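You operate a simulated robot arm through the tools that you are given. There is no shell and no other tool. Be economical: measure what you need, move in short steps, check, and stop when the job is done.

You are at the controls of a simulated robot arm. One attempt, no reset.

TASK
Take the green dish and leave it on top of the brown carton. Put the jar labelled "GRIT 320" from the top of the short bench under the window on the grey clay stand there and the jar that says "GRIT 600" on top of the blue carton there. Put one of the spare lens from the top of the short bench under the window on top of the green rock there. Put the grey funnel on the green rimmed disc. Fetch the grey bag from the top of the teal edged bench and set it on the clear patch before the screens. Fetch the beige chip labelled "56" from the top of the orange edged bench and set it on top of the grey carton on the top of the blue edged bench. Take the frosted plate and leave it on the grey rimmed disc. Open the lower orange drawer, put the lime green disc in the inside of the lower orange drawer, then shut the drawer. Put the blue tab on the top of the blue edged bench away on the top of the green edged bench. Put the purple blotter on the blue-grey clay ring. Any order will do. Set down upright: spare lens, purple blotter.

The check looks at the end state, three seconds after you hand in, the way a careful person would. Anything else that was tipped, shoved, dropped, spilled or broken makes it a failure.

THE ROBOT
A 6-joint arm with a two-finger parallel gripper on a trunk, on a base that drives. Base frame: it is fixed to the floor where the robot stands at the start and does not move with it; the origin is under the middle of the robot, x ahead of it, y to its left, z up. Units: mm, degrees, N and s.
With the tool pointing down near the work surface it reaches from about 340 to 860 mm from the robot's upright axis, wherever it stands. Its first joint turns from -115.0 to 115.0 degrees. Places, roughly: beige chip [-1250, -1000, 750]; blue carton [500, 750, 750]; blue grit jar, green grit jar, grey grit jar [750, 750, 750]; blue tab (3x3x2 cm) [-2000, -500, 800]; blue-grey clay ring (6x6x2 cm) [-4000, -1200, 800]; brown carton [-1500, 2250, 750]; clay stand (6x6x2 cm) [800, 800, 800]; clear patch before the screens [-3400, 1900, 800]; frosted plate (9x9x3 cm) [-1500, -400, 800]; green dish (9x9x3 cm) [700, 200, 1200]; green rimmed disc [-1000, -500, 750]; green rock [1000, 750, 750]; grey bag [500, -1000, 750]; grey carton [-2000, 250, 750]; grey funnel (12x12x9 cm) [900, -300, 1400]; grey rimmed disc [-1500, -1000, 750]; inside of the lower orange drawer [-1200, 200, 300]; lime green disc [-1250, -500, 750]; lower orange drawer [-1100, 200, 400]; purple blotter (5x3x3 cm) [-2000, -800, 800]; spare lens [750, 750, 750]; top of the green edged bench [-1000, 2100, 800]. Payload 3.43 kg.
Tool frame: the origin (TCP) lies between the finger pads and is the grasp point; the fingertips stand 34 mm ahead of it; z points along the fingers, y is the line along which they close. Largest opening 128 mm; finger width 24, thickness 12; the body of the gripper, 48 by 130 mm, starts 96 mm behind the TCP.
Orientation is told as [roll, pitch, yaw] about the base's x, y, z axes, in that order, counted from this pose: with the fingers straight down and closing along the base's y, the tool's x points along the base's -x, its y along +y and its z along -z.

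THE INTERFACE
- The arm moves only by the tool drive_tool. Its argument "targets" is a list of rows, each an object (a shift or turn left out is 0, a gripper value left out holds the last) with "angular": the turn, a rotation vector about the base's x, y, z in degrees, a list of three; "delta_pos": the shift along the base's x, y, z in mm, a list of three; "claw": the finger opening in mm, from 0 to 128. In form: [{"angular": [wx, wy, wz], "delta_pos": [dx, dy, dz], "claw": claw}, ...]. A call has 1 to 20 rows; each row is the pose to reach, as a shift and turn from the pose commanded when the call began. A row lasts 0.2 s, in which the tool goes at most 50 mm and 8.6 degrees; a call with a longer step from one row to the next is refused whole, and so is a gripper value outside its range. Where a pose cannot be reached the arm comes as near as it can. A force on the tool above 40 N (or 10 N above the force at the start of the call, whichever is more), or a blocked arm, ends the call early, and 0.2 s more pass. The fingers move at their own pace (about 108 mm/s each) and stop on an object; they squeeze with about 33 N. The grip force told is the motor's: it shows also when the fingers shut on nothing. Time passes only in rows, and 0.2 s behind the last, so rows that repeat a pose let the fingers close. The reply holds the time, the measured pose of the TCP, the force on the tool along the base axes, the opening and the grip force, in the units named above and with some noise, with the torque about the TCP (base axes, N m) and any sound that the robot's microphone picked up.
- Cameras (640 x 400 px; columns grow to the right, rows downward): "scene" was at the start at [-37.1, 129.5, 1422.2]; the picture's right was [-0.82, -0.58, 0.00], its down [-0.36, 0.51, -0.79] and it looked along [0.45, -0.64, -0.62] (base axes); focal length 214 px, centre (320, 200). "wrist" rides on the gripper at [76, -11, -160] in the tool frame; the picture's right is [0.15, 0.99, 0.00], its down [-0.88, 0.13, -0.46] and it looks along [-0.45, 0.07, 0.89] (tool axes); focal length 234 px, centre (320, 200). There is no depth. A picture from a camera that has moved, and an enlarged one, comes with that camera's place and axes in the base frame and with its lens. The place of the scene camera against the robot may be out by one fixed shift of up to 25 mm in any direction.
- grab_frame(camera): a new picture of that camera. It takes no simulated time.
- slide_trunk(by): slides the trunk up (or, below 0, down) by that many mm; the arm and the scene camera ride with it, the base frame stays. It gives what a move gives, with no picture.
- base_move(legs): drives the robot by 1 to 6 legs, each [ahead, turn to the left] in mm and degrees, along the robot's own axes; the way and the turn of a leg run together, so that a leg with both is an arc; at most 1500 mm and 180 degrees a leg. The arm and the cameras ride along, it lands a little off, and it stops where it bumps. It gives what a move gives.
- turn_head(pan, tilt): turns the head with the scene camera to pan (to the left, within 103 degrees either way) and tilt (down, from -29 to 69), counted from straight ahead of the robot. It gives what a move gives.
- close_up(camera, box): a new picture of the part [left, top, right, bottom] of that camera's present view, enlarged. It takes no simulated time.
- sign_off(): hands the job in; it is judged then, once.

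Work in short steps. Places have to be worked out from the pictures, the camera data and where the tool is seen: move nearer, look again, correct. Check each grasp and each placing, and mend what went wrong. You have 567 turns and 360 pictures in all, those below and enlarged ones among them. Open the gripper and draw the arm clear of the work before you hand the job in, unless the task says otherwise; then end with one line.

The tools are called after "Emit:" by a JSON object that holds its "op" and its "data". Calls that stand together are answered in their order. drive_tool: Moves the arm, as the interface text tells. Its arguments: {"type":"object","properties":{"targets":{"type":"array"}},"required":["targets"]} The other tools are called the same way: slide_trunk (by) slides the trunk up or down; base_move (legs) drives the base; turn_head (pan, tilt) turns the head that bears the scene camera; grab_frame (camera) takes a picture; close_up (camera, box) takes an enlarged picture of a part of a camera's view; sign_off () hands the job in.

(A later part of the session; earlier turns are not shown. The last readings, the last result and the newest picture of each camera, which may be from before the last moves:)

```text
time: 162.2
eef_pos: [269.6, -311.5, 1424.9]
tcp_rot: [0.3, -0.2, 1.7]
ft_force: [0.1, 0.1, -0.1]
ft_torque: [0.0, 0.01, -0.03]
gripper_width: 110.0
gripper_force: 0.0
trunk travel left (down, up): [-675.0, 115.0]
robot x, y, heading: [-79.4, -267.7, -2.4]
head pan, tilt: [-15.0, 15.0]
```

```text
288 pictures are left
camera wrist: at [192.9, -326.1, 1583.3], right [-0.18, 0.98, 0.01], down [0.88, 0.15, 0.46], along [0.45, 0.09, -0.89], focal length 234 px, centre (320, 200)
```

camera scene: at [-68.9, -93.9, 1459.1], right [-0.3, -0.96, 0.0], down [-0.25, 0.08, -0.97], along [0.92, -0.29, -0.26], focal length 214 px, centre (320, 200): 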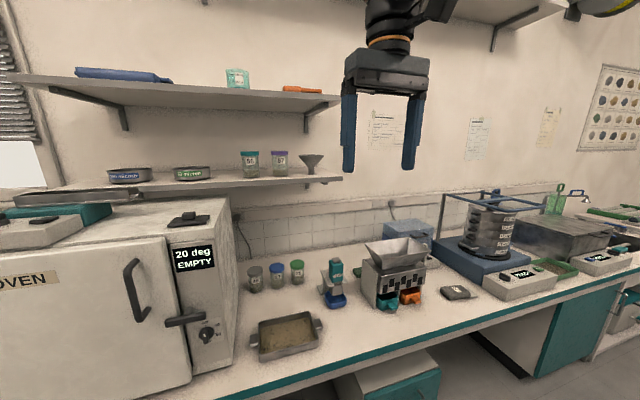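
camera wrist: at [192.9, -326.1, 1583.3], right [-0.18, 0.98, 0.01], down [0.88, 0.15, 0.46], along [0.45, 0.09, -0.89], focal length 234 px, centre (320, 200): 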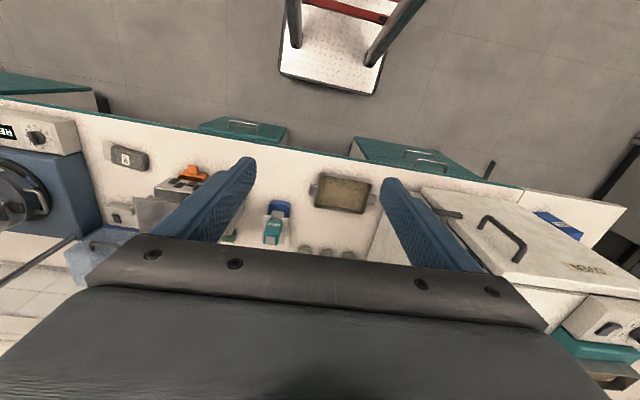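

Zoom on the funnel.

Emit:
{"op": "close_up", "data": {"camera": "scene", "box": [230, 130, 350, 205]}}

```text
5.33 times, centred on (290, 168) of scene
camera zoom: at [-68.9, -93.9, 1459.1], right [-0.3, -0.96, 0.0], down [-0.25, 0.08, -0.97], along [0.92, -0.29, -0.26], focal length 1144 px, centre (480, 373)
```

zoom: 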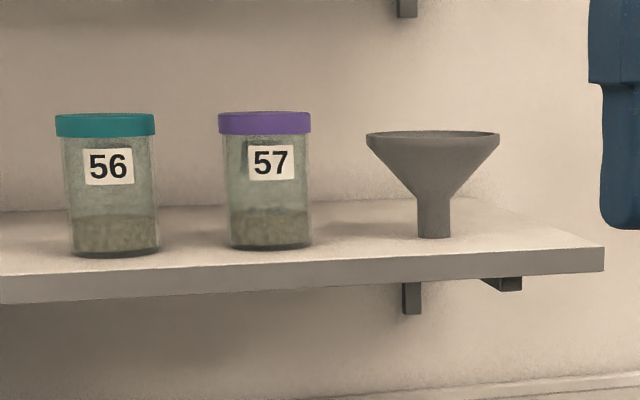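

Funnel stands on its spout at ≈(873,−349), shelf top ≈1301. I'll grasp the spout from the front with the tool pitched ~65°. Drive closer first, then pitch the tool.

Emit:
{"op": "base_move", "data": {"legs": [[210, 2.4]]}}

Emit:
{"op": "drive_tool", "data": {"targets": [{"angular": [0, -8.4, 0], "delta_pos": [20, 0, 0], "claw": 80}, {"angular": [0, -16.8, 0], "delta_pos": [40, 0, 0]}, {"angular": [0, -25.2, 0], "delta_pos": [60, 0, 0]}, {"angular": [0, -33.6, 0], "delta_pos": [80, 0, 0]}, {"angular": [0, -42, 0], "delta_pos": [100, 0, 0]}, {"angular": [0, -50.4, 0], "delta_pos": [110, 0, 0]}, {"angular": [0, -58.8, 0], "delta_pos": [120, 0, 0]}, {"angular": [0, -66, 0], "delta_pos": [130, 0, 0]}, {"angular": [0, -66, 0], "delta_pos": [130, 0, 0]}]}}

Emit:
{"op": "grab_frame", "data": {"camera": "wrist"}}

Emit:
{"op": "grab_frame", "data": {"camera": "scene"}}

```text
time: 163.8
eef_pos: [478.4, -300.8, 1424.4]
tcp_rot: [0.4, -0.2, 4.0]
ft_force: [-0.1, -0.1, 0.2]
ft_torque: [0.03, 0.01, 0.01]
gripper_width: 109.9
gripper_force: 0.0
trunk travel left (down, up): [-675.0, 115.0]
robot x, y, heading: [128.2, -276.5, 0.0]
head pan, tilt: [-15.0, 15.0]
```

```text
time: 165.8
eef_pos: [717.2, -322.4, 1419.1]
tcp_rot: [-8.9, -65.8, 10.0]
ft_force: [0.0, 0.1, 0.4]
ft_torque: [0.03, 0.01, -0.03]
gripper_width: 79.8
gripper_force: 0.1
out of reach, approached as far as the arm can: row 1, 2, 3, 4, 5, 6, 7, 8, 9
trunk travel left (down, up): [-675.0, 115.0]
robot x, y, heading: [130.4, -274.5, 0.2]
head pan, tilt: [-15.0, 15.0]
```

```text
286 pictures are left
camera wrist: at [539.8, -340.2, 1414.8], right [-0.09, 0.98, -0.2], down [-0.07, 0.19, 0.98], along [0.99, 0.1, 0.05], focal length 234 px, centre (320, 200)
```

wrist: 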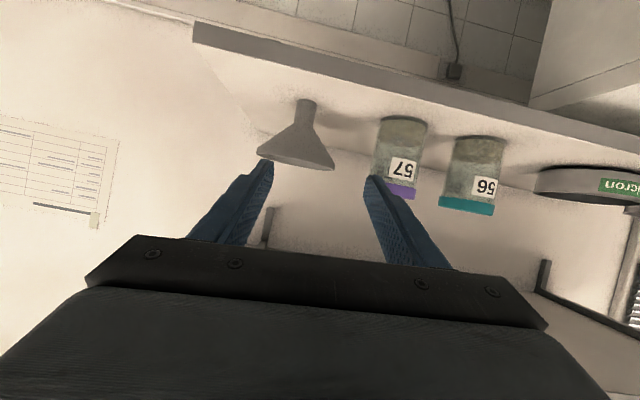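

```text
285 pictures are left
camera scene: at [133.8, -97.5, 1459.1], right [-0.26, -0.97, 0.0], down [-0.25, 0.07, -0.97], along [0.93, -0.25, -0.26], focal length 214 px, centre (320, 200)
```

scene: 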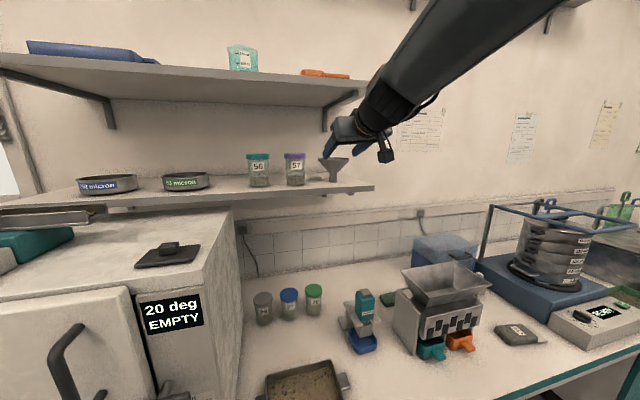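

Tool points forward, 24° down. Level it to ~10° down and move to a pre-grasp point in front of the funnel at z≈1340.

Emit:
{"op": "drive_tool", "data": {"targets": [{"angular": [1.8, -7, 0], "delta_pos": [-10, -10, -20]}, {"angular": [3.6, -14, 0], "delta_pos": [-20, -20, -40]}, {"angular": [3.6, -14, 0], "delta_pos": [-20, -27, -79]}, {"angular": [3.6, -14, 0], "delta_pos": [-20, -27, -79]}]}}

Emit:
{"op": "grab_frame", "data": {"camera": "wrist"}}

Emit:
{"op": "close_up", "data": {"camera": "scene", "box": [230, 110, 420, 230]}}

```text
time: 166.8
eef_pos: [691.3, -348.0, 1338.6]
tcp_rot: [-2.5, -80.0, 3.9]
ft_force: [0.4, -0.4, -0.5]
ft_torque: [0.02, -0.01, 0.01]
gripper_width: 79.9
gripper_force: 0.2
out of reach, approached as far as the arm can: row 1, 2
trunk travel left (down, up): [-675.0, 115.0]
robot x, y, heading: [129.3, -272.4, -0.1]
head pan, tilt: [-15.0, 15.0]
```

```text
284 pictures are left
camera wrist: at [521.6, -364.6, 1289.8], right [-0.05, 0.99, -0.15], down [-0.3, 0.13, 0.94], along [0.95, 0.09, 0.29], focal length 234 px, centre (320, 200)
```

wrist: 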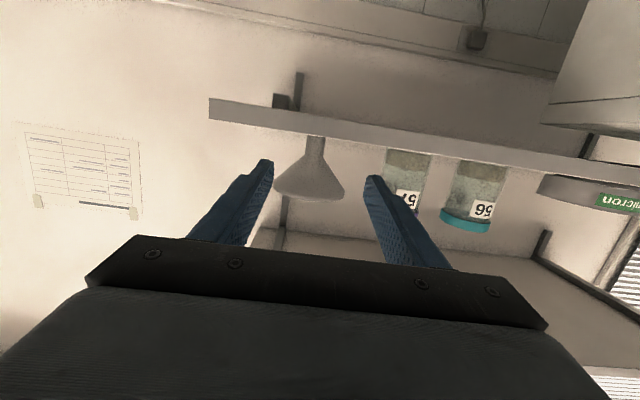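

```text
3.33 times, centred on (325, 170) of scene
camera zoom: at [133.8, -97.5, 1459.1], right [-0.26, -0.97, 0.0], down [-0.25, 0.07, -0.97], along [0.93, -0.25, -0.26], focal length 715 px, centre (303, 300)
```

zoom: 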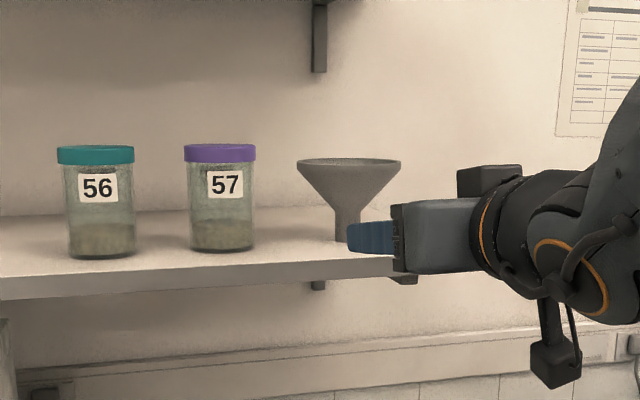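

Spout line: y≈−350, x≈880. Approach along x with fingers at spout height (60 mm opening).

Emit:
{"op": "drive_tool", "data": {"targets": [{"delta_pos": [40, -1, -4], "claw": 64}, {"delta_pos": [80, -2, -8]}, {"delta_pos": [110, -3, -11]}, {"delta_pos": [130, -3, -13]}, {"delta_pos": [130, -3, -13]}]}}

Emit:
{"op": "close_up", "data": {"camera": "wrist", "box": [220, 80, 420, 250]}}

Emit:
{"op": "close_up", "data": {"camera": "scene", "box": [280, 130, 400, 210]}}

```text
time: 168.0
eef_pos: [822.1, -350.8, 1322.1]
tcp_rot: [-2.3, -80.1, 3.7]
ft_force: [0.8, 0.4, 0.6]
ft_torque: [0.02, 0.03, 0.01]
gripper_width: 64.0
gripper_force: 0.0
trunk travel left (down, up): [-675.0, 115.0]
robot x, y, heading: [129.0, -270.5, 0.2]
head pan, tilt: [-15.0, 15.0]
```

```text
2.35 times, centred on (320, 165) of wrist
camera zoom: at [651.8, -366.9, 1275.5], right [-0.05, 0.99, -0.15], down [-0.3, 0.13, 0.94], along [0.95, 0.09, 0.29], focal length 551 px, centre (320, 282)
```

zoom: 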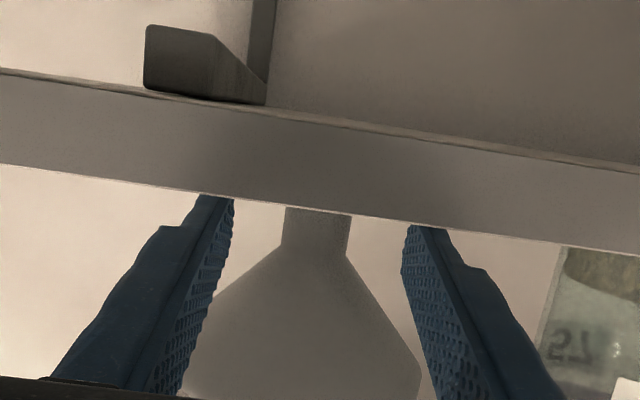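

```text
5.00 times, centred on (340, 170) of scene
camera zoom: at [133.9, -97.4, 1459.1], right [-0.26, -0.97, 0.0], down [-0.25, 0.07, -0.97], along [0.93, -0.25, -0.26], focal length 1072 px, centre (220, 350)
```

zoom: 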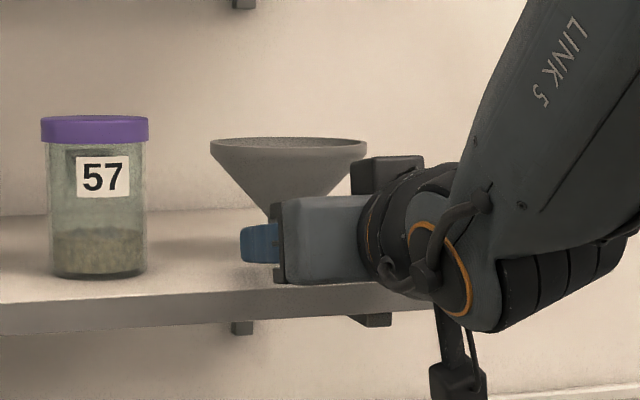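

Centred; spout is ~35–45 mm beyond the tips. Advance 48 mm and close.

Emit:
{"op": "drive_tool", "data": {"targets": [{"delta_pos": [16, 0, -1]}, {"delta_pos": [32, 0, -2]}, {"delta_pos": [48, 0, -2]}, {"delta_pos": [48, 0, -2]}]}}

Emit:
{"op": "close_up", "data": {"camera": "wrist", "box": [220, 80, 420, 250]}}

Emit:
{"op": "close_up", "data": {"camera": "scene", "box": [280, 130, 400, 210]}}

```text
time: 169.0
eef_pos: [869.8, -349.2, 1321.4]
tcp_rot: [-2.5, -80.1, 3.9]
ft_force: [0.4, 0.0, 0.3]
ft_torque: [0.02, -0.02, -0.02]
gripper_width: 63.9
gripper_force: 0.0
trunk travel left (down, up): [-675.0, 115.0]
robot x, y, heading: [129.7, -275.1, 0.2]
head pan, tilt: [-15.0, 15.0]
```

```text
2.35 times, centred on (320, 165) of wrist
camera zoom: at [699.2, -366.3, 1273.8], right [-0.05, 0.99, -0.15], down [-0.3, 0.13, 0.94], along [0.95, 0.09, 0.29], focal length 551 px, centre (320, 282)
```

zoom: 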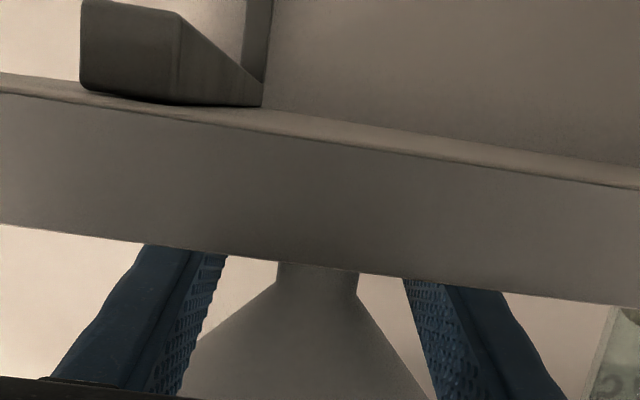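

```text
5.00 times, centred on (340, 170) of scene
camera zoom: at [133.8, -97.4, 1459.1], right [-0.26, -0.97, 0.0], down [-0.25, 0.07, -0.97], along [0.93, -0.25, -0.26], focal length 1072 px, centre (220, 350)
```

zoom: 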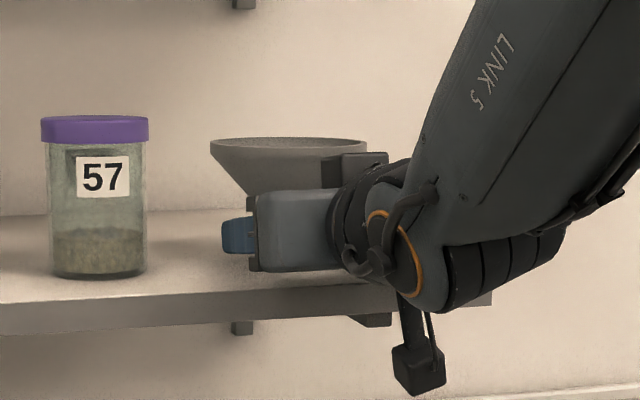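

Try closing slowly.

Emit:
{"op": "drive_tool", "data": {"targets": [{"claw": 45}, {"claw": 30}, {"claw": 15}, {"claw": 15}, {"claw": 15}]}}

Emit:
{"op": "close_up", "data": {"camera": "wrist", "box": [220, 80, 420, 250]}}

Emit:
{"op": "close_up", "data": {"camera": "scene", "box": [280, 130, 400, 210]}}

```text
time: 170.2
eef_pos: [870.0, -351.1, 1321.7]
tcp_rot: [-2.5, -80.1, 3.8]
ft_force: [-0.6, -0.2, 0.2]
ft_torque: [0.04, 0.06, -0.02]
gripper_width: 25.5
gripper_force: 32.9
trunk travel left (down, up): [-675.0, 115.0]
robot x, y, heading: [133.6, -272.1, -0.0]
head pan, tilt: [-15.0, 15.0]
```

```text
2.35 times, centred on (320, 165) of wrist
camera zoom: at [699.2, -366.4, 1273.8], right [-0.05, 0.99, -0.15], down [-0.3, 0.13, 0.94], along [0.95, 0.09, 0.29], focal length 551 px, centre (320, 282)
```

zoom: 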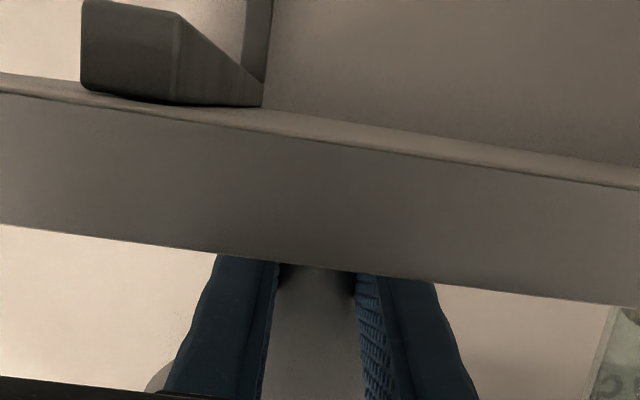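

```text
5.00 times, centred on (340, 170) of scene
camera zoom: at [133.9, -97.4, 1459.1], right [-0.26, -0.97, 0.0], down [-0.25, 0.07, -0.97], along [0.93, -0.25, -0.26], focal length 1072 px, centre (220, 350)
```

zoom: 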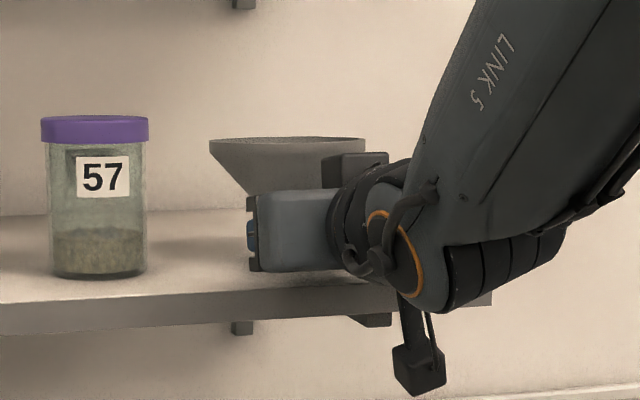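

Spout gripped (25.5 mm). Lift and withdraw.

Emit:
{"op": "drive_tool", "data": {"targets": [{"delta_pos": [0, 0, 10]}, {"delta_pos": [0, 0, 25]}, {"delta_pos": [-40, 0, 35]}, {"delta_pos": [-85, 0, 45]}, {"delta_pos": [-130, 0, 55]}, {"delta_pos": [-170, 0, 60]}, {"delta_pos": [-170, 0, 60]}]}}

Emit:
{"op": "grab_frame", "data": {"camera": "scene"}}

Emit:
{"op": "grab_frame", "data": {"camera": "wrist"}}

```text
time: 171.8
eef_pos: [701.7, -351.7, 1382.4]
tcp_rot: [-2.5, -80.1, 3.9]
ft_force: [0.3, 0.3, -0.9]
ft_torque: [0.02, 0.02, -0.04]
gripper_width: 26.0
gripper_force: 33.4
out of reach, approached as far as the arm can: row 6, 7
trunk travel left (down, up): [-675.0, 115.0]
robot x, y, heading: [130.7, -274.5, 0.3]
head pan, tilt: [-15.0, 15.0]
```

```text
276 pictures are left
camera scene: at [133.9, -97.4, 1459.1], right [-0.26, -0.97, 0.0], down [-0.25, 0.07, -0.97], along [0.93, -0.25, -0.26], focal length 214 px, centre (320, 200)
```

scene: 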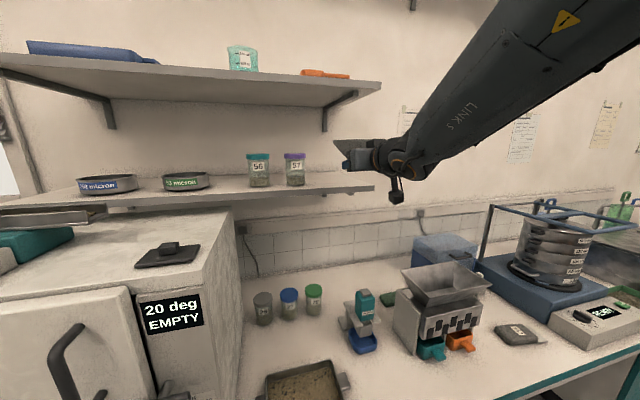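

```text
275 pictures are left
camera wrist: at [532.1, -367.8, 1333.8], right [-0.05, 0.99, -0.15], down [-0.3, 0.13, 0.94], along [0.95, 0.09, 0.29], focal length 234 px, centre (320, 200)
```

wrist: 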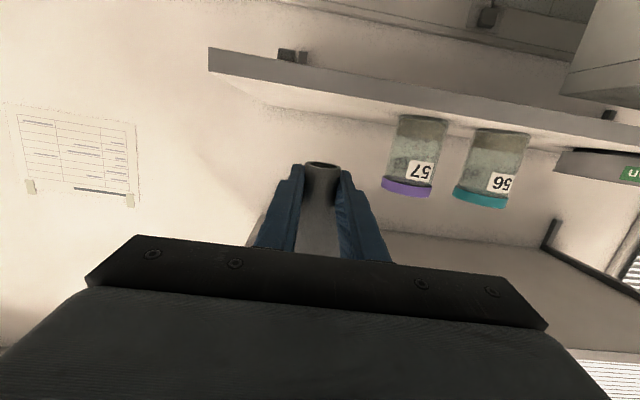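

Funnel held. Back off, turn to face the orange bench and survey it.

Emit:
{"op": "base_move", "data": {"legs": [[-250, 0], [0, -180]]}}

Emit:
{"op": "turn_head", "data": {"pan": 0, "tilt": 30}}

Emit:
{"op": "grab_frame", "data": {"camera": "scene"}}

Emit:
{"op": "turn_head", "data": {"pan": 45, "tilt": 30}}

Emit:
{"op": "grab_frame", "data": {"camera": "scene"}}

```text
time: 180.9
eef_pos: [-692.7, -218.7, 1381.7]
tcp_rot: [-2.4, -80.1, -173.8]
ft_force: [-0.6, -0.9, 0.0]
ft_torque: [0.0, 0.01, -0.06]
gripper_width: 25.3
gripper_force: 33.3
trunk travel left (down, up): [-675.0, 115.0]
robot x, y, heading: [-111.9, -272.0, -177.5]
head pan, tilt: [-15.0, 15.0]
```

```text
time: 181.7
eef_pos: [-692.6, -217.8, 1382.6]
tcp_rot: [-2.5, -80.1, -173.8]
ft_force: [-0.2, 0.6, -0.9]
ft_torque: [0.02, -0.02, 0.0]
gripper_width: 25.1
gripper_force: 33.0
trunk travel left (down, up): [-675.0, 115.0]
robot x, y, heading: [-116.9, -270.6, -177.4]
head pan, tilt: [0.0, 30.0]
```

```text
274 pictures are left
camera scene: at [-122.8, -463.8, 1435.0], right [-0.04, 1.0, 0.0], down [0.5, 0.02, -0.87], along [-0.87, -0.04, -0.5], focal length 214 px, centre (320, 200)
```

scene: 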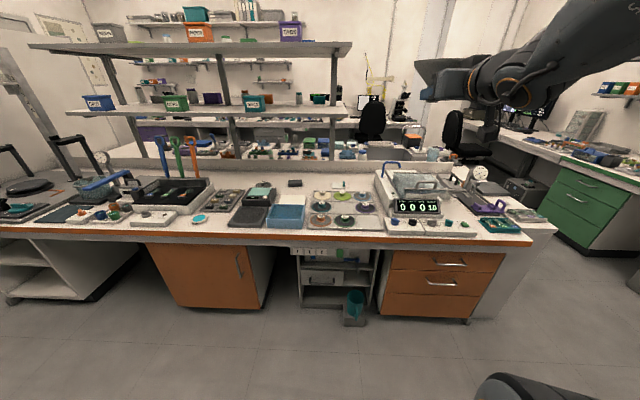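

```text
time: 182.8
eef_pos: [-692.3, -219.8, 1381.1]
tcp_rot: [-2.6, -80.1, -173.8]
ft_force: [0.6, 0.0, -0.2]
ft_torque: [0.02, 0.0, -0.02]
gripper_width: 25.3
gripper_force: 33.1
trunk travel left (down, up): [-675.0, 115.0]
robot x, y, heading: [-117.6, -271.9, -177.5]
head pan, tilt: [45.0, 30.0]
```

```text
273 pictures are left
camera scene: at [-93.6, -526.6, 1434.9], right [-0.74, 0.68, 0.0], down [0.34, 0.37, -0.87], along [-0.59, -0.64, -0.5], focal length 214 px, centre (320, 200)
```

scene: 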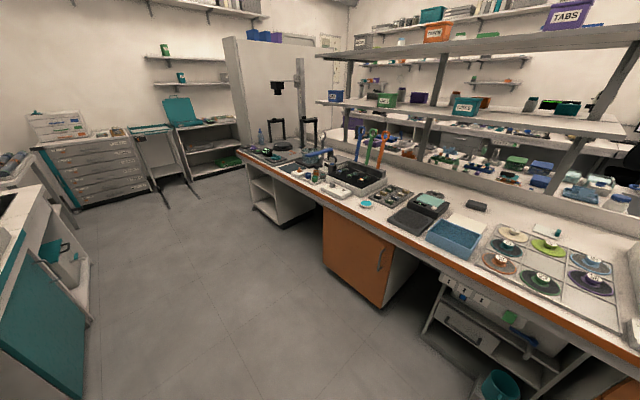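

Zoom on the disc area.

Emit:
{"op": "close_up", "data": {"camera": "scene", "box": [330, 180, 640, 330]}}

Emit:
{"op": "turn_head", "data": {"pan": 0, "tilt": 30}}

Emit:
{"op": "close_up", "data": {"camera": "scene", "box": [180, 160, 420, 250]}}

Emit:
{"op": "close_up", "data": {"camera": "scene", "box": [360, 150, 560, 330]}}

```text
2.06 times, centred on (485, 255) of scene
camera zoom: at [-93.6, -526.6, 1434.9], right [-0.74, 0.68, 0.0], down [0.34, 0.37, -0.87], along [-0.59, -0.64, -0.5], focal length 443 px, centre (-21, 86)
```

zoom: 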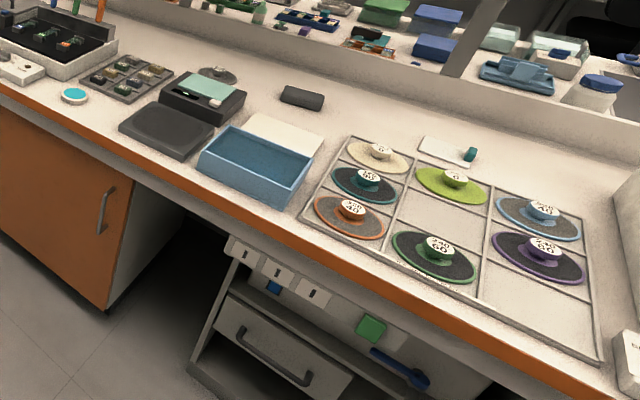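

```text
time: 183.9
eef_pos: [-692.1, -217.8, 1381.0]
tcp_rot: [-2.6, -80.0, -173.8]
ft_force: [-0.7, 0.1, -0.5]
ft_torque: [0.01, -0.01, 0.01]
gripper_width: 25.8
gripper_force: 33.1
trunk travel left (down, up): [-675.0, 115.0]
robot x, y, heading: [-115.1, -273.1, -177.6]
head pan, tilt: [0.0, 30.0]
```

```text
2.67 times, centred on (300, 205) of scene
camera zoom: at [-122.8, -464.0, 1434.9], right [-0.04, 1.0, 0.0], down [0.5, 0.02, -0.87], along [-0.87, -0.04, -0.5], focal length 572 px, centre (373, 187)
```

zoom: 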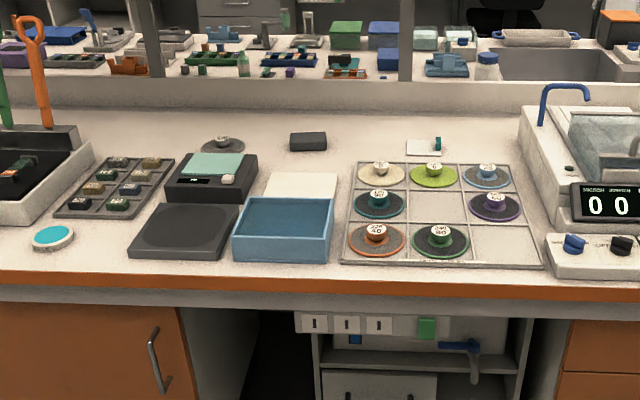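

```text
2.22 times, centred on (460, 240) of scene
camera zoom: at [-122.8, -464.0, 1434.9], right [-0.04, 1.0, 0.0], down [0.5, 0.02, -0.87], along [-0.87, -0.04, -0.5], focal length 477 px, centre (9, 111)
```

zoom: 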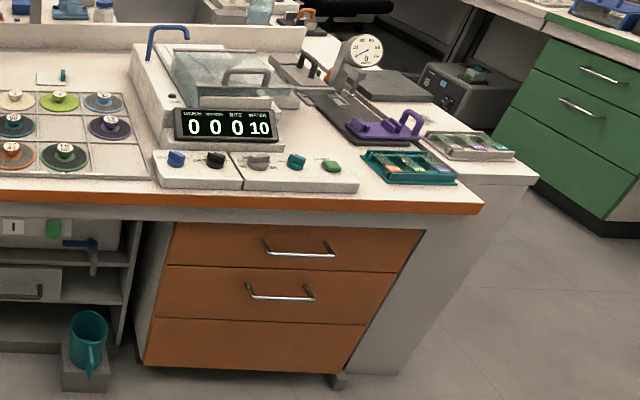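

Green rimmed disc (front row, middle) ≈(−1060,−372). Closer look at its hub.

Emit:
{"op": "close_up", "data": {"camera": "scene", "box": [300, 180, 410, 240]}}

Emit:
{"op": "close_up", "data": {"camera": "scene", "box": [190, 170, 300, 240]}}

```text
5.82 times, centred on (355, 210) of scene
camera zoom: at [-122.8, -464.0, 1434.9], right [-0.04, 1.0, 0.0], down [0.5, 0.02, -0.87], along [-0.87, -0.04, -0.5], focal length 1248 px, centre (116, 142)
```

zoom: 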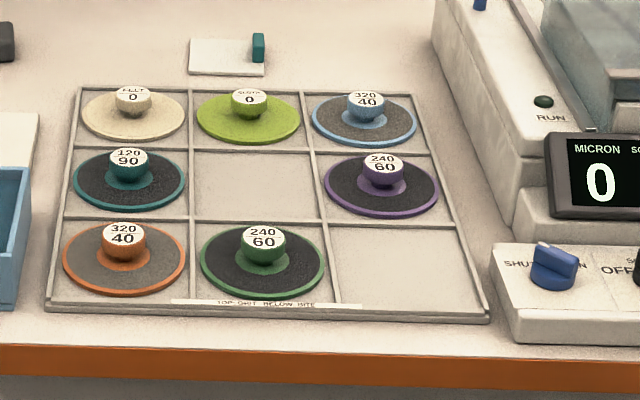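

```text
5.71 times, centred on (245, 205) of scene
camera zoom: at [-122.8, -464.0, 1434.9], right [-0.04, 1.0, 0.0], down [0.5, 0.02, -0.87], along [-0.87, -0.04, -0.5], focal length 1226 px, centre (749, 171)
```

zoom: 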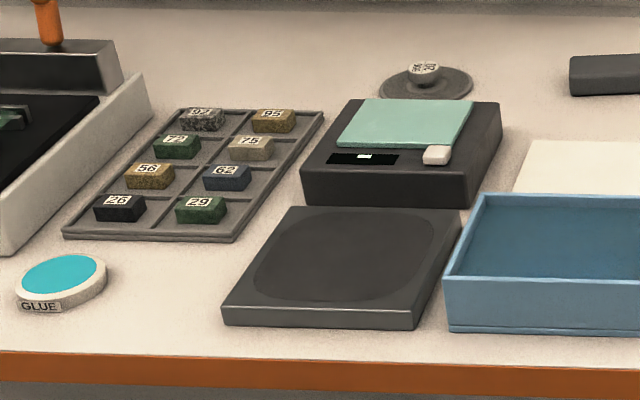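

I'll stand the funnel on the disc's flat hub. Lower the trunk 450 mm here in the open aisle, then approach.

Emit:
{"op": "slide_trunk", "data": {"by": -450}}

Emit:
{"op": "base_move", "data": {"legs": [[200, 0]]}}

Emit:
{"op": "grab_frame", "data": {"camera": "scene"}}

```text
refused: -450 is not a number from -400 to 400
```

```text
time: 185.5
eef_pos: [-895.1, -227.0, 1381.5]
tcp_rot: [-2.5, -80.1, -173.8]
ft_force: [0.6, 0.9, -1.2]
ft_torque: [0.0, 0.0, 0.01]
gripper_width: 25.7
gripper_force: 32.9
trunk travel left (down, up): [-675.0, 115.0]
robot x, y, heading: [-320.4, -281.1, -177.6]
head pan, tilt: [0.0, 30.0]
```

```text
267 pictures are left
camera scene: at [-325.2, -472.5, 1434.9], right [-0.04, 1.0, 0.0], down [0.5, 0.02, -0.87], along [-0.87, -0.04, -0.5], focal length 214 px, centre (320, 200)
```

scene: 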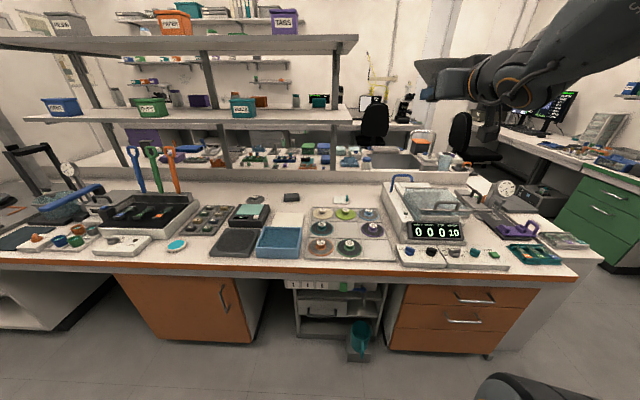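

Shift the arm laterally to y≈−372 and lower the trunk 400.

Emit:
{"op": "drive_tool", "data": {"targets": [{"delta_pos": [0, -40, 0]}, {"delta_pos": [0, -80, 0]}, {"delta_pos": [0, -115, 0]}, {"delta_pos": [0, -140, 0]}, {"delta_pos": [0, -140, 0]}]}}

Emit:
{"op": "slide_trunk", "data": {"by": -400}}

Emit:
{"op": "grab_frame", "data": {"camera": "scene"}}

Emit:
{"op": "grab_frame", "data": {"camera": "wrist"}}

```text
time: 186.7
eef_pos: [-902.9, -296.1, 1381.0]
tcp_rot: [-2.3, -80.0, -173.8]
ft_force: [-0.6, -0.7, -0.5]
ft_torque: [0.02, -0.03, 0.01]
gripper_width: 25.5
gripper_force: 33.0
out of reach, approached as far as the arm can: row 1, 2, 3, 4, 5
trunk travel left (down, up): [-675.0, 115.0]
robot x, y, heading: [-318.9, -286.4, -177.8]
head pan, tilt: [0.0, 30.0]
```

```text
time: 190.6
eef_pos: [-1013.5, -298.6, 980.7]
tcp_rot: [-2.4, -80.1, -173.8]
ft_force: [-0.1, -0.3, -0.6]
ft_torque: [-0.03, -0.01, -0.03]
gripper_width: 25.3
gripper_force: 33.3
trunk travel left (down, up): [-275.0, 515.0]
robot x, y, heading: [-321.6, -281.7, -177.4]
head pan, tilt: [0.0, 30.0]
```

```text
266 pictures are left
camera scene: at [-436.5, -477.1, 1034.9], right [-0.04, 1.0, 0.0], down [0.5, 0.02, -0.87], along [-0.87, -0.04, -0.5], focal length 214 px, centre (320, 200)
```

scene: 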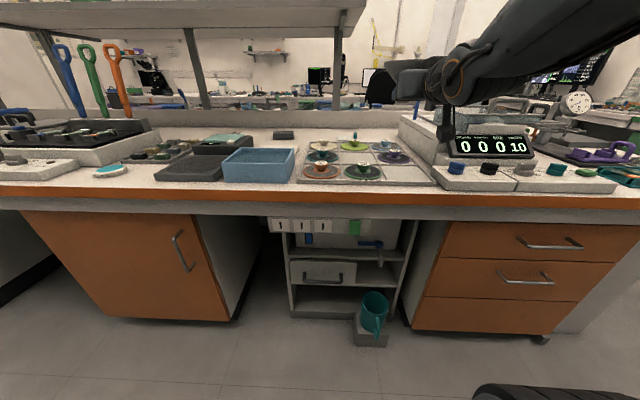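

```text
265 pictures are left
camera wrist: at [-844.7, -276.1, 932.0], right [0.09, -0.98, -0.15], down [0.31, -0.12, 0.94], along [-0.95, -0.13, 0.29], focal length 234 px, centre (320, 200)
```

wrist: 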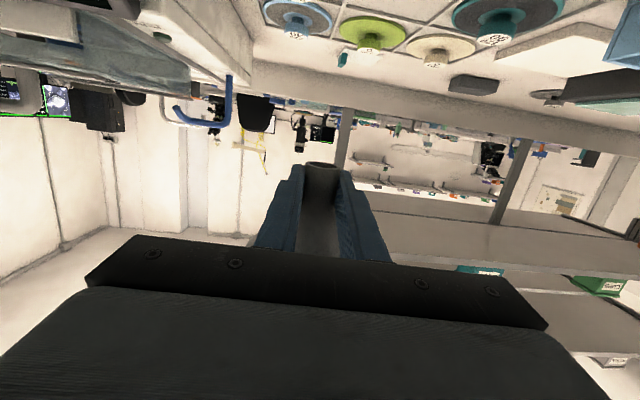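

Trunk lowering also shifts the arm forward. Zoom on the discs from here to measure.

Emit:
{"op": "close_up", "data": {"camera": "scene", "box": [290, 60, 450, 200]}}

```text
2.86 times, centred on (370, 130) of scene
camera zoom: at [-436.5, -477.1, 1034.9], right [-0.04, 1.0, 0.0], down [0.5, 0.02, -0.87], along [-0.87, -0.04, -0.5], focal length 613 px, centre (177, 400)
```

zoom: 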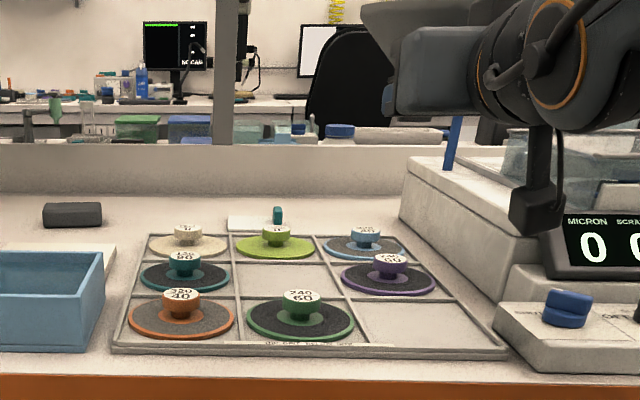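

Hub top triangulated at (−1046,−373,798). Move laterally and lower to just above it.

Emit:
{"op": "drive_tool", "data": {"targets": [{"delta_pos": [-10, -30, -20]}, {"delta_pos": [-20, -55, -50]}, {"delta_pos": [-29, -74, -85]}, {"delta_pos": [-29, -74, -120]}, {"delta_pos": [-29, -74, -135]}, {"delta_pos": [-29, -74, -135]}]}}

Emit:
{"op": "close_up", "data": {"camera": "scene", "box": [290, 80, 450, 200]}}

```text
time: 191.9
eef_pos: [-1033.3, -284.7, 886.3]
tcp_rot: [-1.4, -79.9, -173.7]
ft_force: [-0.6, 0.1, -0.2]
ft_torque: [0.0, 0.01, 0.0]
gripper_width: 25.7
gripper_force: 32.6
out of reach, approached as far as the arm can: row 1, 2, 3, 4, 5, 6
trunk travel left (down, up): [-275.0, 515.0]
robot x, y, heading: [-321.1, -281.1, -177.6]
head pan, tilt: [0.0, 30.0]
```

```text
3.33 times, centred on (370, 140) of scene
camera zoom: at [-436.5, -477.1, 1034.9], right [-0.04, 1.0, 0.0], down [0.5, 0.02, -0.87], along [-0.87, -0.04, -0.5], focal length 715 px, centre (153, 400)
```

zoom: 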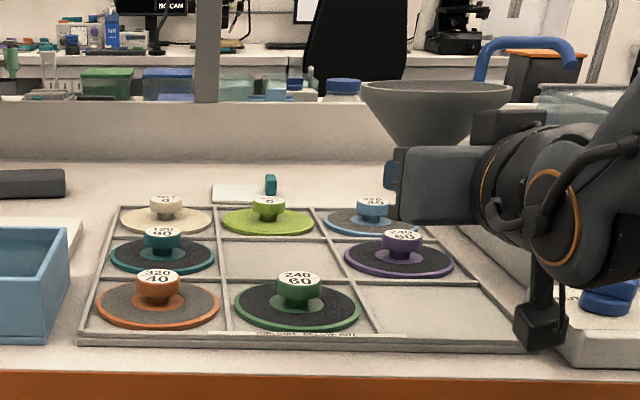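

The arm can't shift laterally in this posture; rotate the base 7° left instead.

Emit:
{"op": "base_move", "data": {"legs": [[0, 7]]}}

Emit:
{"op": "close_up", "data": {"camera": "scene", "box": [250, 80, 410, 200]}}

Emit:
{"op": "grab_frame", "data": {"camera": "wrist"}}

```text
time: 192.9
eef_pos: [-1028.6, -369.8, 883.7]
tcp_rot: [-1.3, -79.9, -166.9]
ft_force: [-0.5, -0.6, -0.6]
ft_torque: [0.0, -0.01, 0.0]
gripper_width: 25.6
gripper_force: 32.3
trunk travel left (down, up): [-275.0, 515.0]
robot x, y, heading: [-318.3, -282.3, -170.5]
head pan, tilt: [0.0, 30.0]
```

```text
3.33 times, centred on (330, 140) of scene
camera zoom: at [-411.8, -489.1, 1034.9], right [-0.16, 0.99, 0.0], down [0.49, 0.08, -0.87], along [-0.85, -0.14, -0.5], focal length 715 px, centre (287, 400)
```

zoom: 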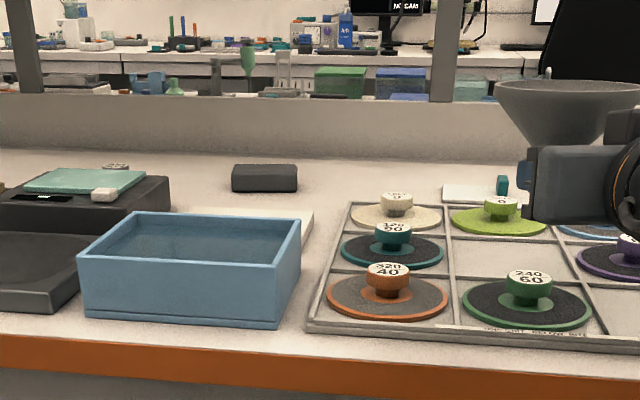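

```text
261 pictures are left
camera wrist: at [-863.6, -325.2, 836.9], right [0.23, -0.96, -0.15], down [0.31, -0.07, 0.95], along [-0.92, -0.26, 0.29], focal length 234 px, centre (320, 200)
```

wrist: 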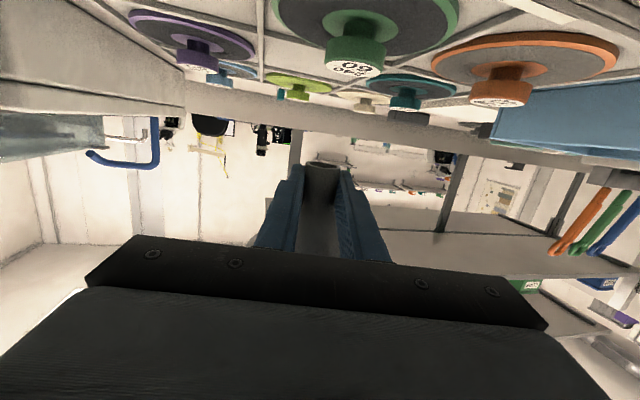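

Wrist view shows the green hub ahead-below. Shift (−11,−13) and lower 42 mm, then recheck.

Emit:
{"op": "drive_tool", "data": {"targets": [{"delta_pos": [-6, -7, -15]}, {"delta_pos": [-11, -13, -30]}, {"delta_pos": [-11, -13, -42]}, {"delta_pos": [-11, -13, -42]}]}}

Emit:
{"op": "close_up", "data": {"camera": "scene", "box": [320, 80, 420, 180]}}

Emit:
{"op": "grab_frame", "data": {"camera": "wrist"}}

```text
time: 193.9
eef_pos: [-1040.1, -369.4, 848.1]
tcp_rot: [-0.8, -79.7, -166.9]
ft_force: [-0.3, 0.8, 0.0]
ft_torque: [0.0, -0.01, -0.02]
gripper_width: 25.4
gripper_force: 32.9
out of reach, approached as far as the arm can: row 1, 2, 3, 4
trunk travel left (down, up): [-275.0, 515.0]
robot x, y, heading: [-323.0, -284.6, -170.8]
head pan, tilt: [0.0, 30.0]
```

```text
4.00 times, centred on (370, 130) of scene
camera zoom: at [-411.8, -489.1, 1034.9], right [-0.16, 0.99, 0.0], down [0.49, 0.08, -0.87], along [-0.85, -0.14, -0.5], focal length 858 px, centre (120, 480)
```

zoom: 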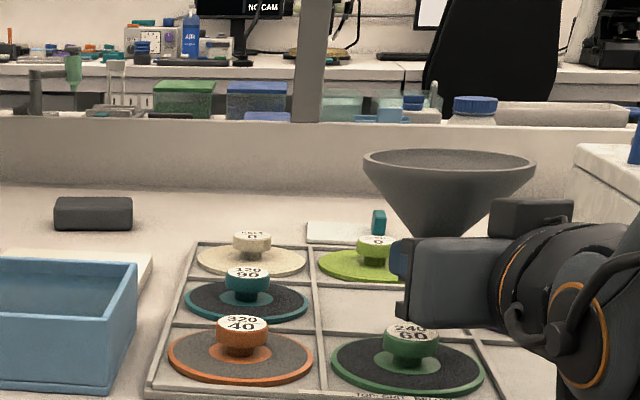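

```text
259 pictures are left
camera wrist: at [-875.7, -321.3, 800.2], right [0.24, -0.96, -0.15], down [0.31, -0.07, 0.95], along [-0.92, -0.27, 0.29], focal length 234 px, centre (320, 200)
```

wrist: 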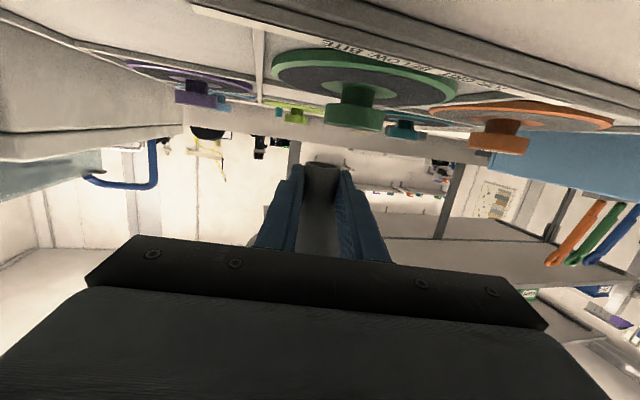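

Intersecting the two sight lines puts the hub at ≈(−1025,−380). Turn the base 1° left, then pull back 18 mm.

Emit:
{"op": "base_move", "data": {"legs": [[-15, 1]]}}

Emit:
{"op": "close_up", "data": {"camera": "scene", "box": [320, 80, 420, 180]}}

Emit:
{"op": "grab_frame", "data": {"camera": "wrist"}}

```text
time: 194.7
eef_pos: [-1022.4, -378.4, 847.2]
tcp_rot: [-0.7, -79.8, -166.0]
ft_force: [-1.3, 0.2, -0.7]
ft_torque: [-0.01, 0.0, -0.04]
gripper_width: 25.4
gripper_force: 33.3
trunk travel left (down, up): [-275.0, 515.0]
robot x, y, heading: [-305.2, -280.5, -169.8]
head pan, tilt: [0.0, 30.0]
```

```text
4.00 times, centred on (370, 130) of scene
camera zoom: at [-393.3, -488.1, 1034.9], right [-0.18, 0.98, 0.0], down [0.49, 0.09, -0.87], along [-0.85, -0.15, -0.5], focal length 858 px, centre (120, 480)
```

zoom: 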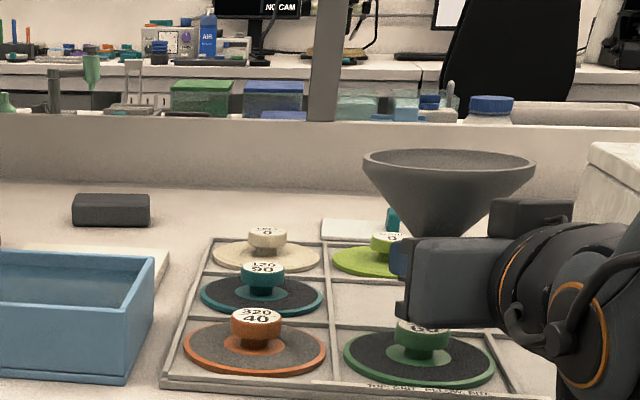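

```text
257 pictures are left
camera wrist: at [-860.2, -328.7, 800.2], right [0.25, -0.96, -0.15], down [0.31, -0.06, 0.95], along [-0.92, -0.28, 0.28], focal length 234 px, centre (320, 200)
```

wrist: 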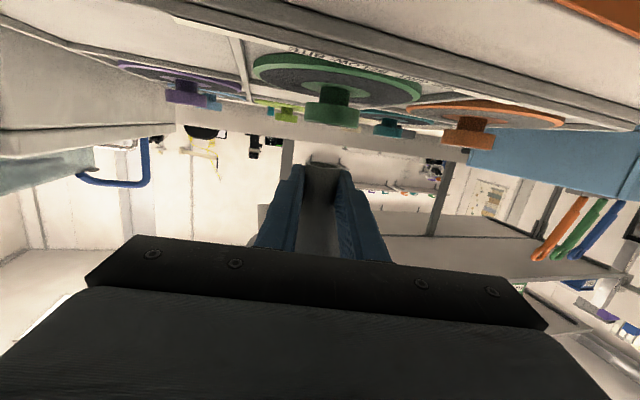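

Zoom the wrist view to verify hub vs spout geometry.

Emit:
{"op": "close_up", "data": {"camera": "wrist", "box": [240, 40, 420, 200]}}

```text
2.50 times, centred on (330, 120) of wrist
camera zoom: at [-860.2, -328.7, 800.2], right [0.25, -0.96, -0.15], down [0.31, -0.06, 0.95], along [-0.92, -0.28, 0.28], focal length 585 px, centre (295, 400)
```

zoom: 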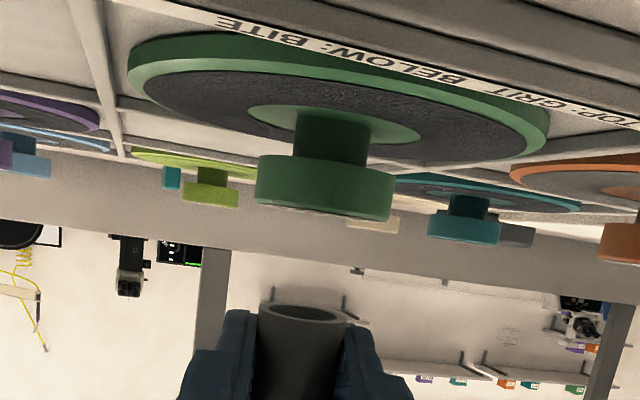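

Projection says the spout lands ~2 mm from the hub centre. Lower slowly until contact.

Emit:
{"op": "drive_tool", "data": {"targets": [{"delta_pos": [0, -1, -10]}, {"delta_pos": [0, -2, -18]}, {"delta_pos": [0, -2, -22]}, {"delta_pos": [0, -2, -24]}, {"delta_pos": [0, -2, -26]}]}}

Emit:
{"op": "close_up", "data": {"camera": "wrist", "box": [240, 40, 420, 200]}}

```text
time: 195.9
eef_pos: [-1024.2, -378.5, 822.5]
tcp_rot: [-0.2, -79.7, -166.0]
ft_force: [-0.5, 0.4, -0.7]
ft_torque: [0.01, 0.01, 0.02]
gripper_width: 25.5
gripper_force: 32.4
trunk travel left (down, up): [-275.0, 515.0]
robot x, y, heading: [-302.6, -279.7, -169.9]
head pan, tilt: [0.0, 30.0]
```

```text
2.50 times, centred on (330, 120) of wrist
camera zoom: at [-861.0, -327.4, 775.3], right [0.26, -0.95, -0.14], down [0.31, -0.06, 0.95], along [-0.91, -0.29, 0.28], focal length 585 px, centre (295, 400)
```

zoom: 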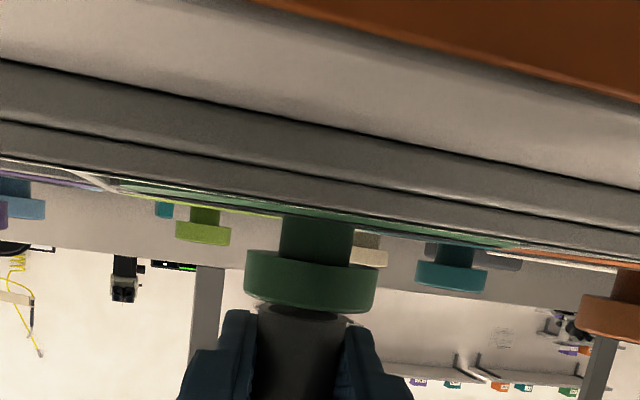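

Nearly touching. Continue down in 1.5 mm steps.

Emit:
{"op": "drive_tool", "data": {"targets": [{"delta_pos": [0, -2, -1.5]}, {"delta_pos": [0, -2, -3]}, {"delta_pos": [0, -2, -4.5]}, {"delta_pos": [0, -2, -6]}, {"delta_pos": [0, -2, -7.5]}]}}

Emit:
{"op": "close_up", "data": {"camera": "wrist", "box": [240, 40, 420, 200]}}

Emit:
{"op": "close_up", "data": {"camera": "scene", "box": [320, 80, 420, 180]}}

```text
time: 197.1
eef_pos: [-1024.7, -377.4, 817.3]
tcp_rot: [-0.4, -79.9, -165.9]
ft_force: [-2.1, -3.3, 10.7]
ft_torque: [-0.13, 0.28, 0.06]
gripper_width: 25.6
gripper_force: 33.3
out of reach, approached as far as the arm can: row 1, 2, 3, 4, 5
trunk travel left (down, up): [-275.0, 515.0]
robot x, y, heading: [-305.6, -281.6, -169.8]
head pan, tilt: [0.0, 30.0]
```

```text
2.50 times, centred on (330, 120) of wrist
camera zoom: at [-861.6, -326.1, 769.6], right [0.26, -0.95, -0.15], down [0.32, -0.06, 0.95], along [-0.91, -0.29, 0.29], focal length 585 px, centre (295, 400)
```

zoom: 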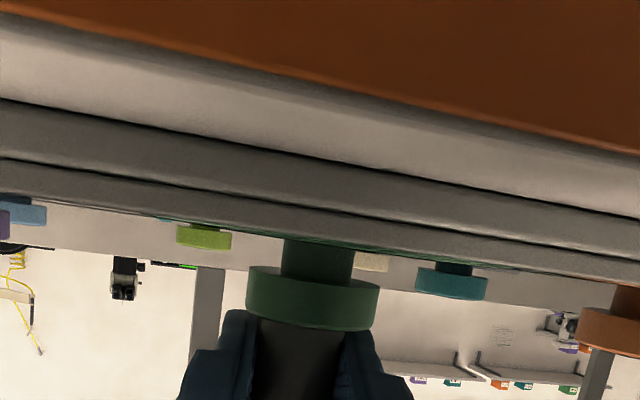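

```text
4.00 times, centred on (370, 130) of scene
camera zoom: at [-393.0, -488.1, 1035.0], right [-0.18, 0.98, 0.0], down [0.49, 0.09, -0.87], along [-0.85, -0.15, -0.5], focal length 858 px, centre (120, 480)
```

zoom: 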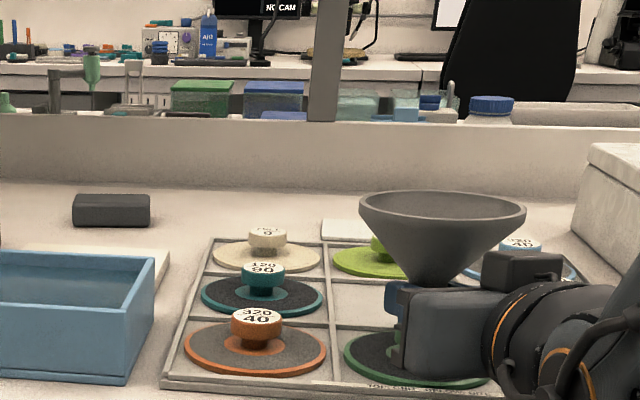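

Contact (≈11 N), spout ~2 mm from hub centre. Open to 64 mm and back the base straight away.

Emit:
{"op": "drive_tool", "data": {"targets": [{"delta_pos": [0, 0, 0.5], "claw": 32}, {"delta_pos": [0, 0, 0.5], "claw": 64}, {"delta_pos": [0, 0, 0.5]}]}}

Emit:
{"op": "close_up", "data": {"camera": "wrist", "box": [240, 40, 420, 200]}}

Emit:
{"op": "close_up", "data": {"camera": "scene", "box": [320, 80, 420, 180]}}

```text
time: 197.9
eef_pos: [-1023.5, -377.0, 816.2]
tcp_rot: [-0.2, -79.6, -165.9]
ft_force: [0.8, 0.1, -0.1]
ft_torque: [-0.04, -0.01, -0.01]
gripper_width: 64.1
gripper_force: 0.1
trunk travel left (down, up): [-275.0, 515.0]
robot x, y, heading: [-304.4, -277.1, -169.4]
head pan, tilt: [0.0, 30.0]
```

```text
2.50 times, centred on (330, 120) of wrist
camera zoom: at [-860.8, -325.0, 769.1], right [0.26, -0.95, -0.15], down [0.31, -0.06, 0.95], along [-0.91, -0.29, 0.28], focal length 585 px, centre (295, 400)
```

zoom: 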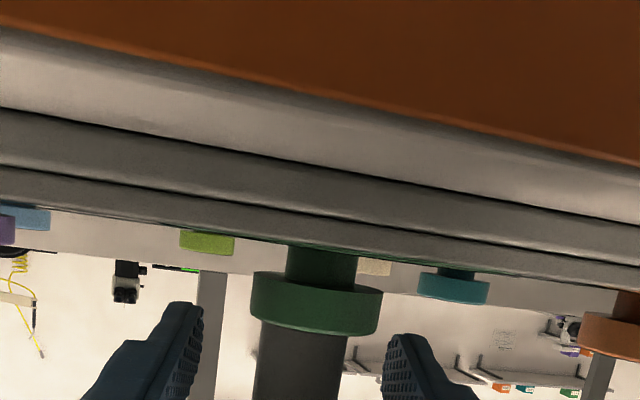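

```text
4.00 times, centred on (370, 130) of scene
camera zoom: at [-393.3, -488.1, 1034.9], right [-0.18, 0.98, 0.0], down [0.49, 0.09, -0.87], along [-0.85, -0.15, -0.5], focal length 858 px, centre (120, 480)
```

zoom: 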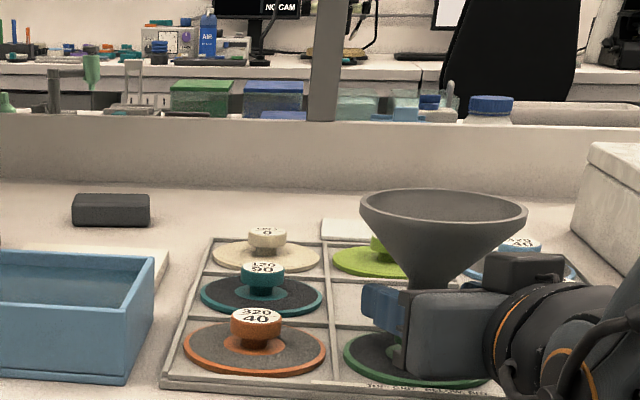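

Funnel stands free. Back the base off 200 mm.

Emit:
{"op": "base_move", "data": {"legs": [[-200, 0]]}}

Emit:
{"op": "grab_frame", "data": {"camera": "scene"}}

```text
time: 199.5
eef_pos: [-826.8, -341.0, 816.6]
tcp_rot: [-0.4, -79.7, -166.1]
ft_force: [0.3, 0.2, 0.1]
ft_torque: [0.01, 0.03, 0.01]
gripper_width: 63.6
gripper_force: 0.2
trunk travel left (down, up): [-275.0, 515.0]
robot x, y, heading: [-108.8, -245.1, -169.8]
head pan, tilt: [0.0, 30.0]
```

```text
250 pictures are left
camera scene: at [-196.5, -452.3, 1034.9], right [-0.18, 0.98, 0.0], down [0.49, 0.09, -0.87], along [-0.85, -0.15, -0.5], focal length 214 px, centre (320, 200)
```

scene: 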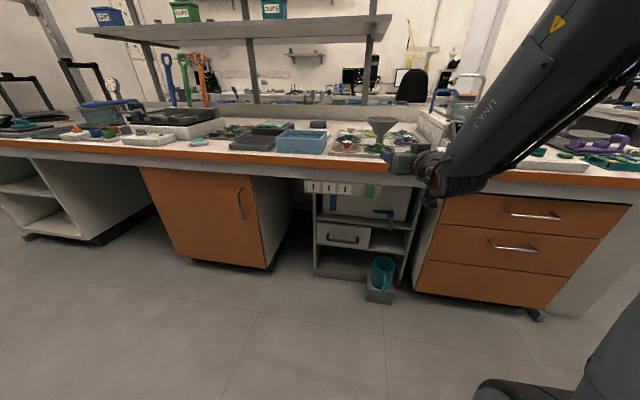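

Funnel stays put. Next open the drawer: drive to y≈200 in front of it.

Emit:
{"op": "base_move", "data": {"legs": [[0, -100], [440, 0], [0, 90]]}}

Emit:
{"op": "turn_head", "data": {"pan": 10, "tilt": 40}}

Emit:
{"op": "grab_frame", "data": {"camera": "scene"}}

```text
time: 210.2
eef_pos: [-828.8, 223.0, 816.6]
tcp_rot: [-0.4, -79.7, -175.9]
ft_force: [-0.2, -0.4, 0.0]
ft_torque: [0.01, 0.0, 0.01]
gripper_width: 64.3
gripper_force: 0.0
trunk travel left (down, up): [-275.0, 515.0]
robot x, y, heading: [-102.1, 191.0, -179.6]
head pan, tilt: [0.0, 30.0]
```

```text
time: 211.0
eef_pos: [-828.4, 224.6, 814.7]
tcp_rot: [-0.4, -79.8, -176.0]
ft_force: [-1.0, 0.6, -0.1]
ft_torque: [-0.01, -0.02, 0.02]
gripper_width: 63.9
gripper_force: 0.0
trunk travel left (down, up): [-275.0, 515.0]
robot x, y, heading: [-107.4, 191.8, -179.7]
head pan, tilt: [10.0, 40.0]
```

```text
249 pictures are left
camera scene: at [-220.9, -12.4, 1019.6], right [-0.18, 0.98, 0.0], down [0.63, 0.11, -0.77], along [-0.75, -0.14, -0.64], focal length 214 px, centre (320, 200)
```

scene: 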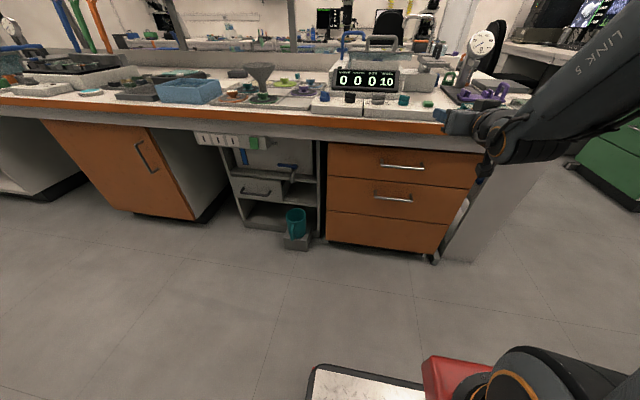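

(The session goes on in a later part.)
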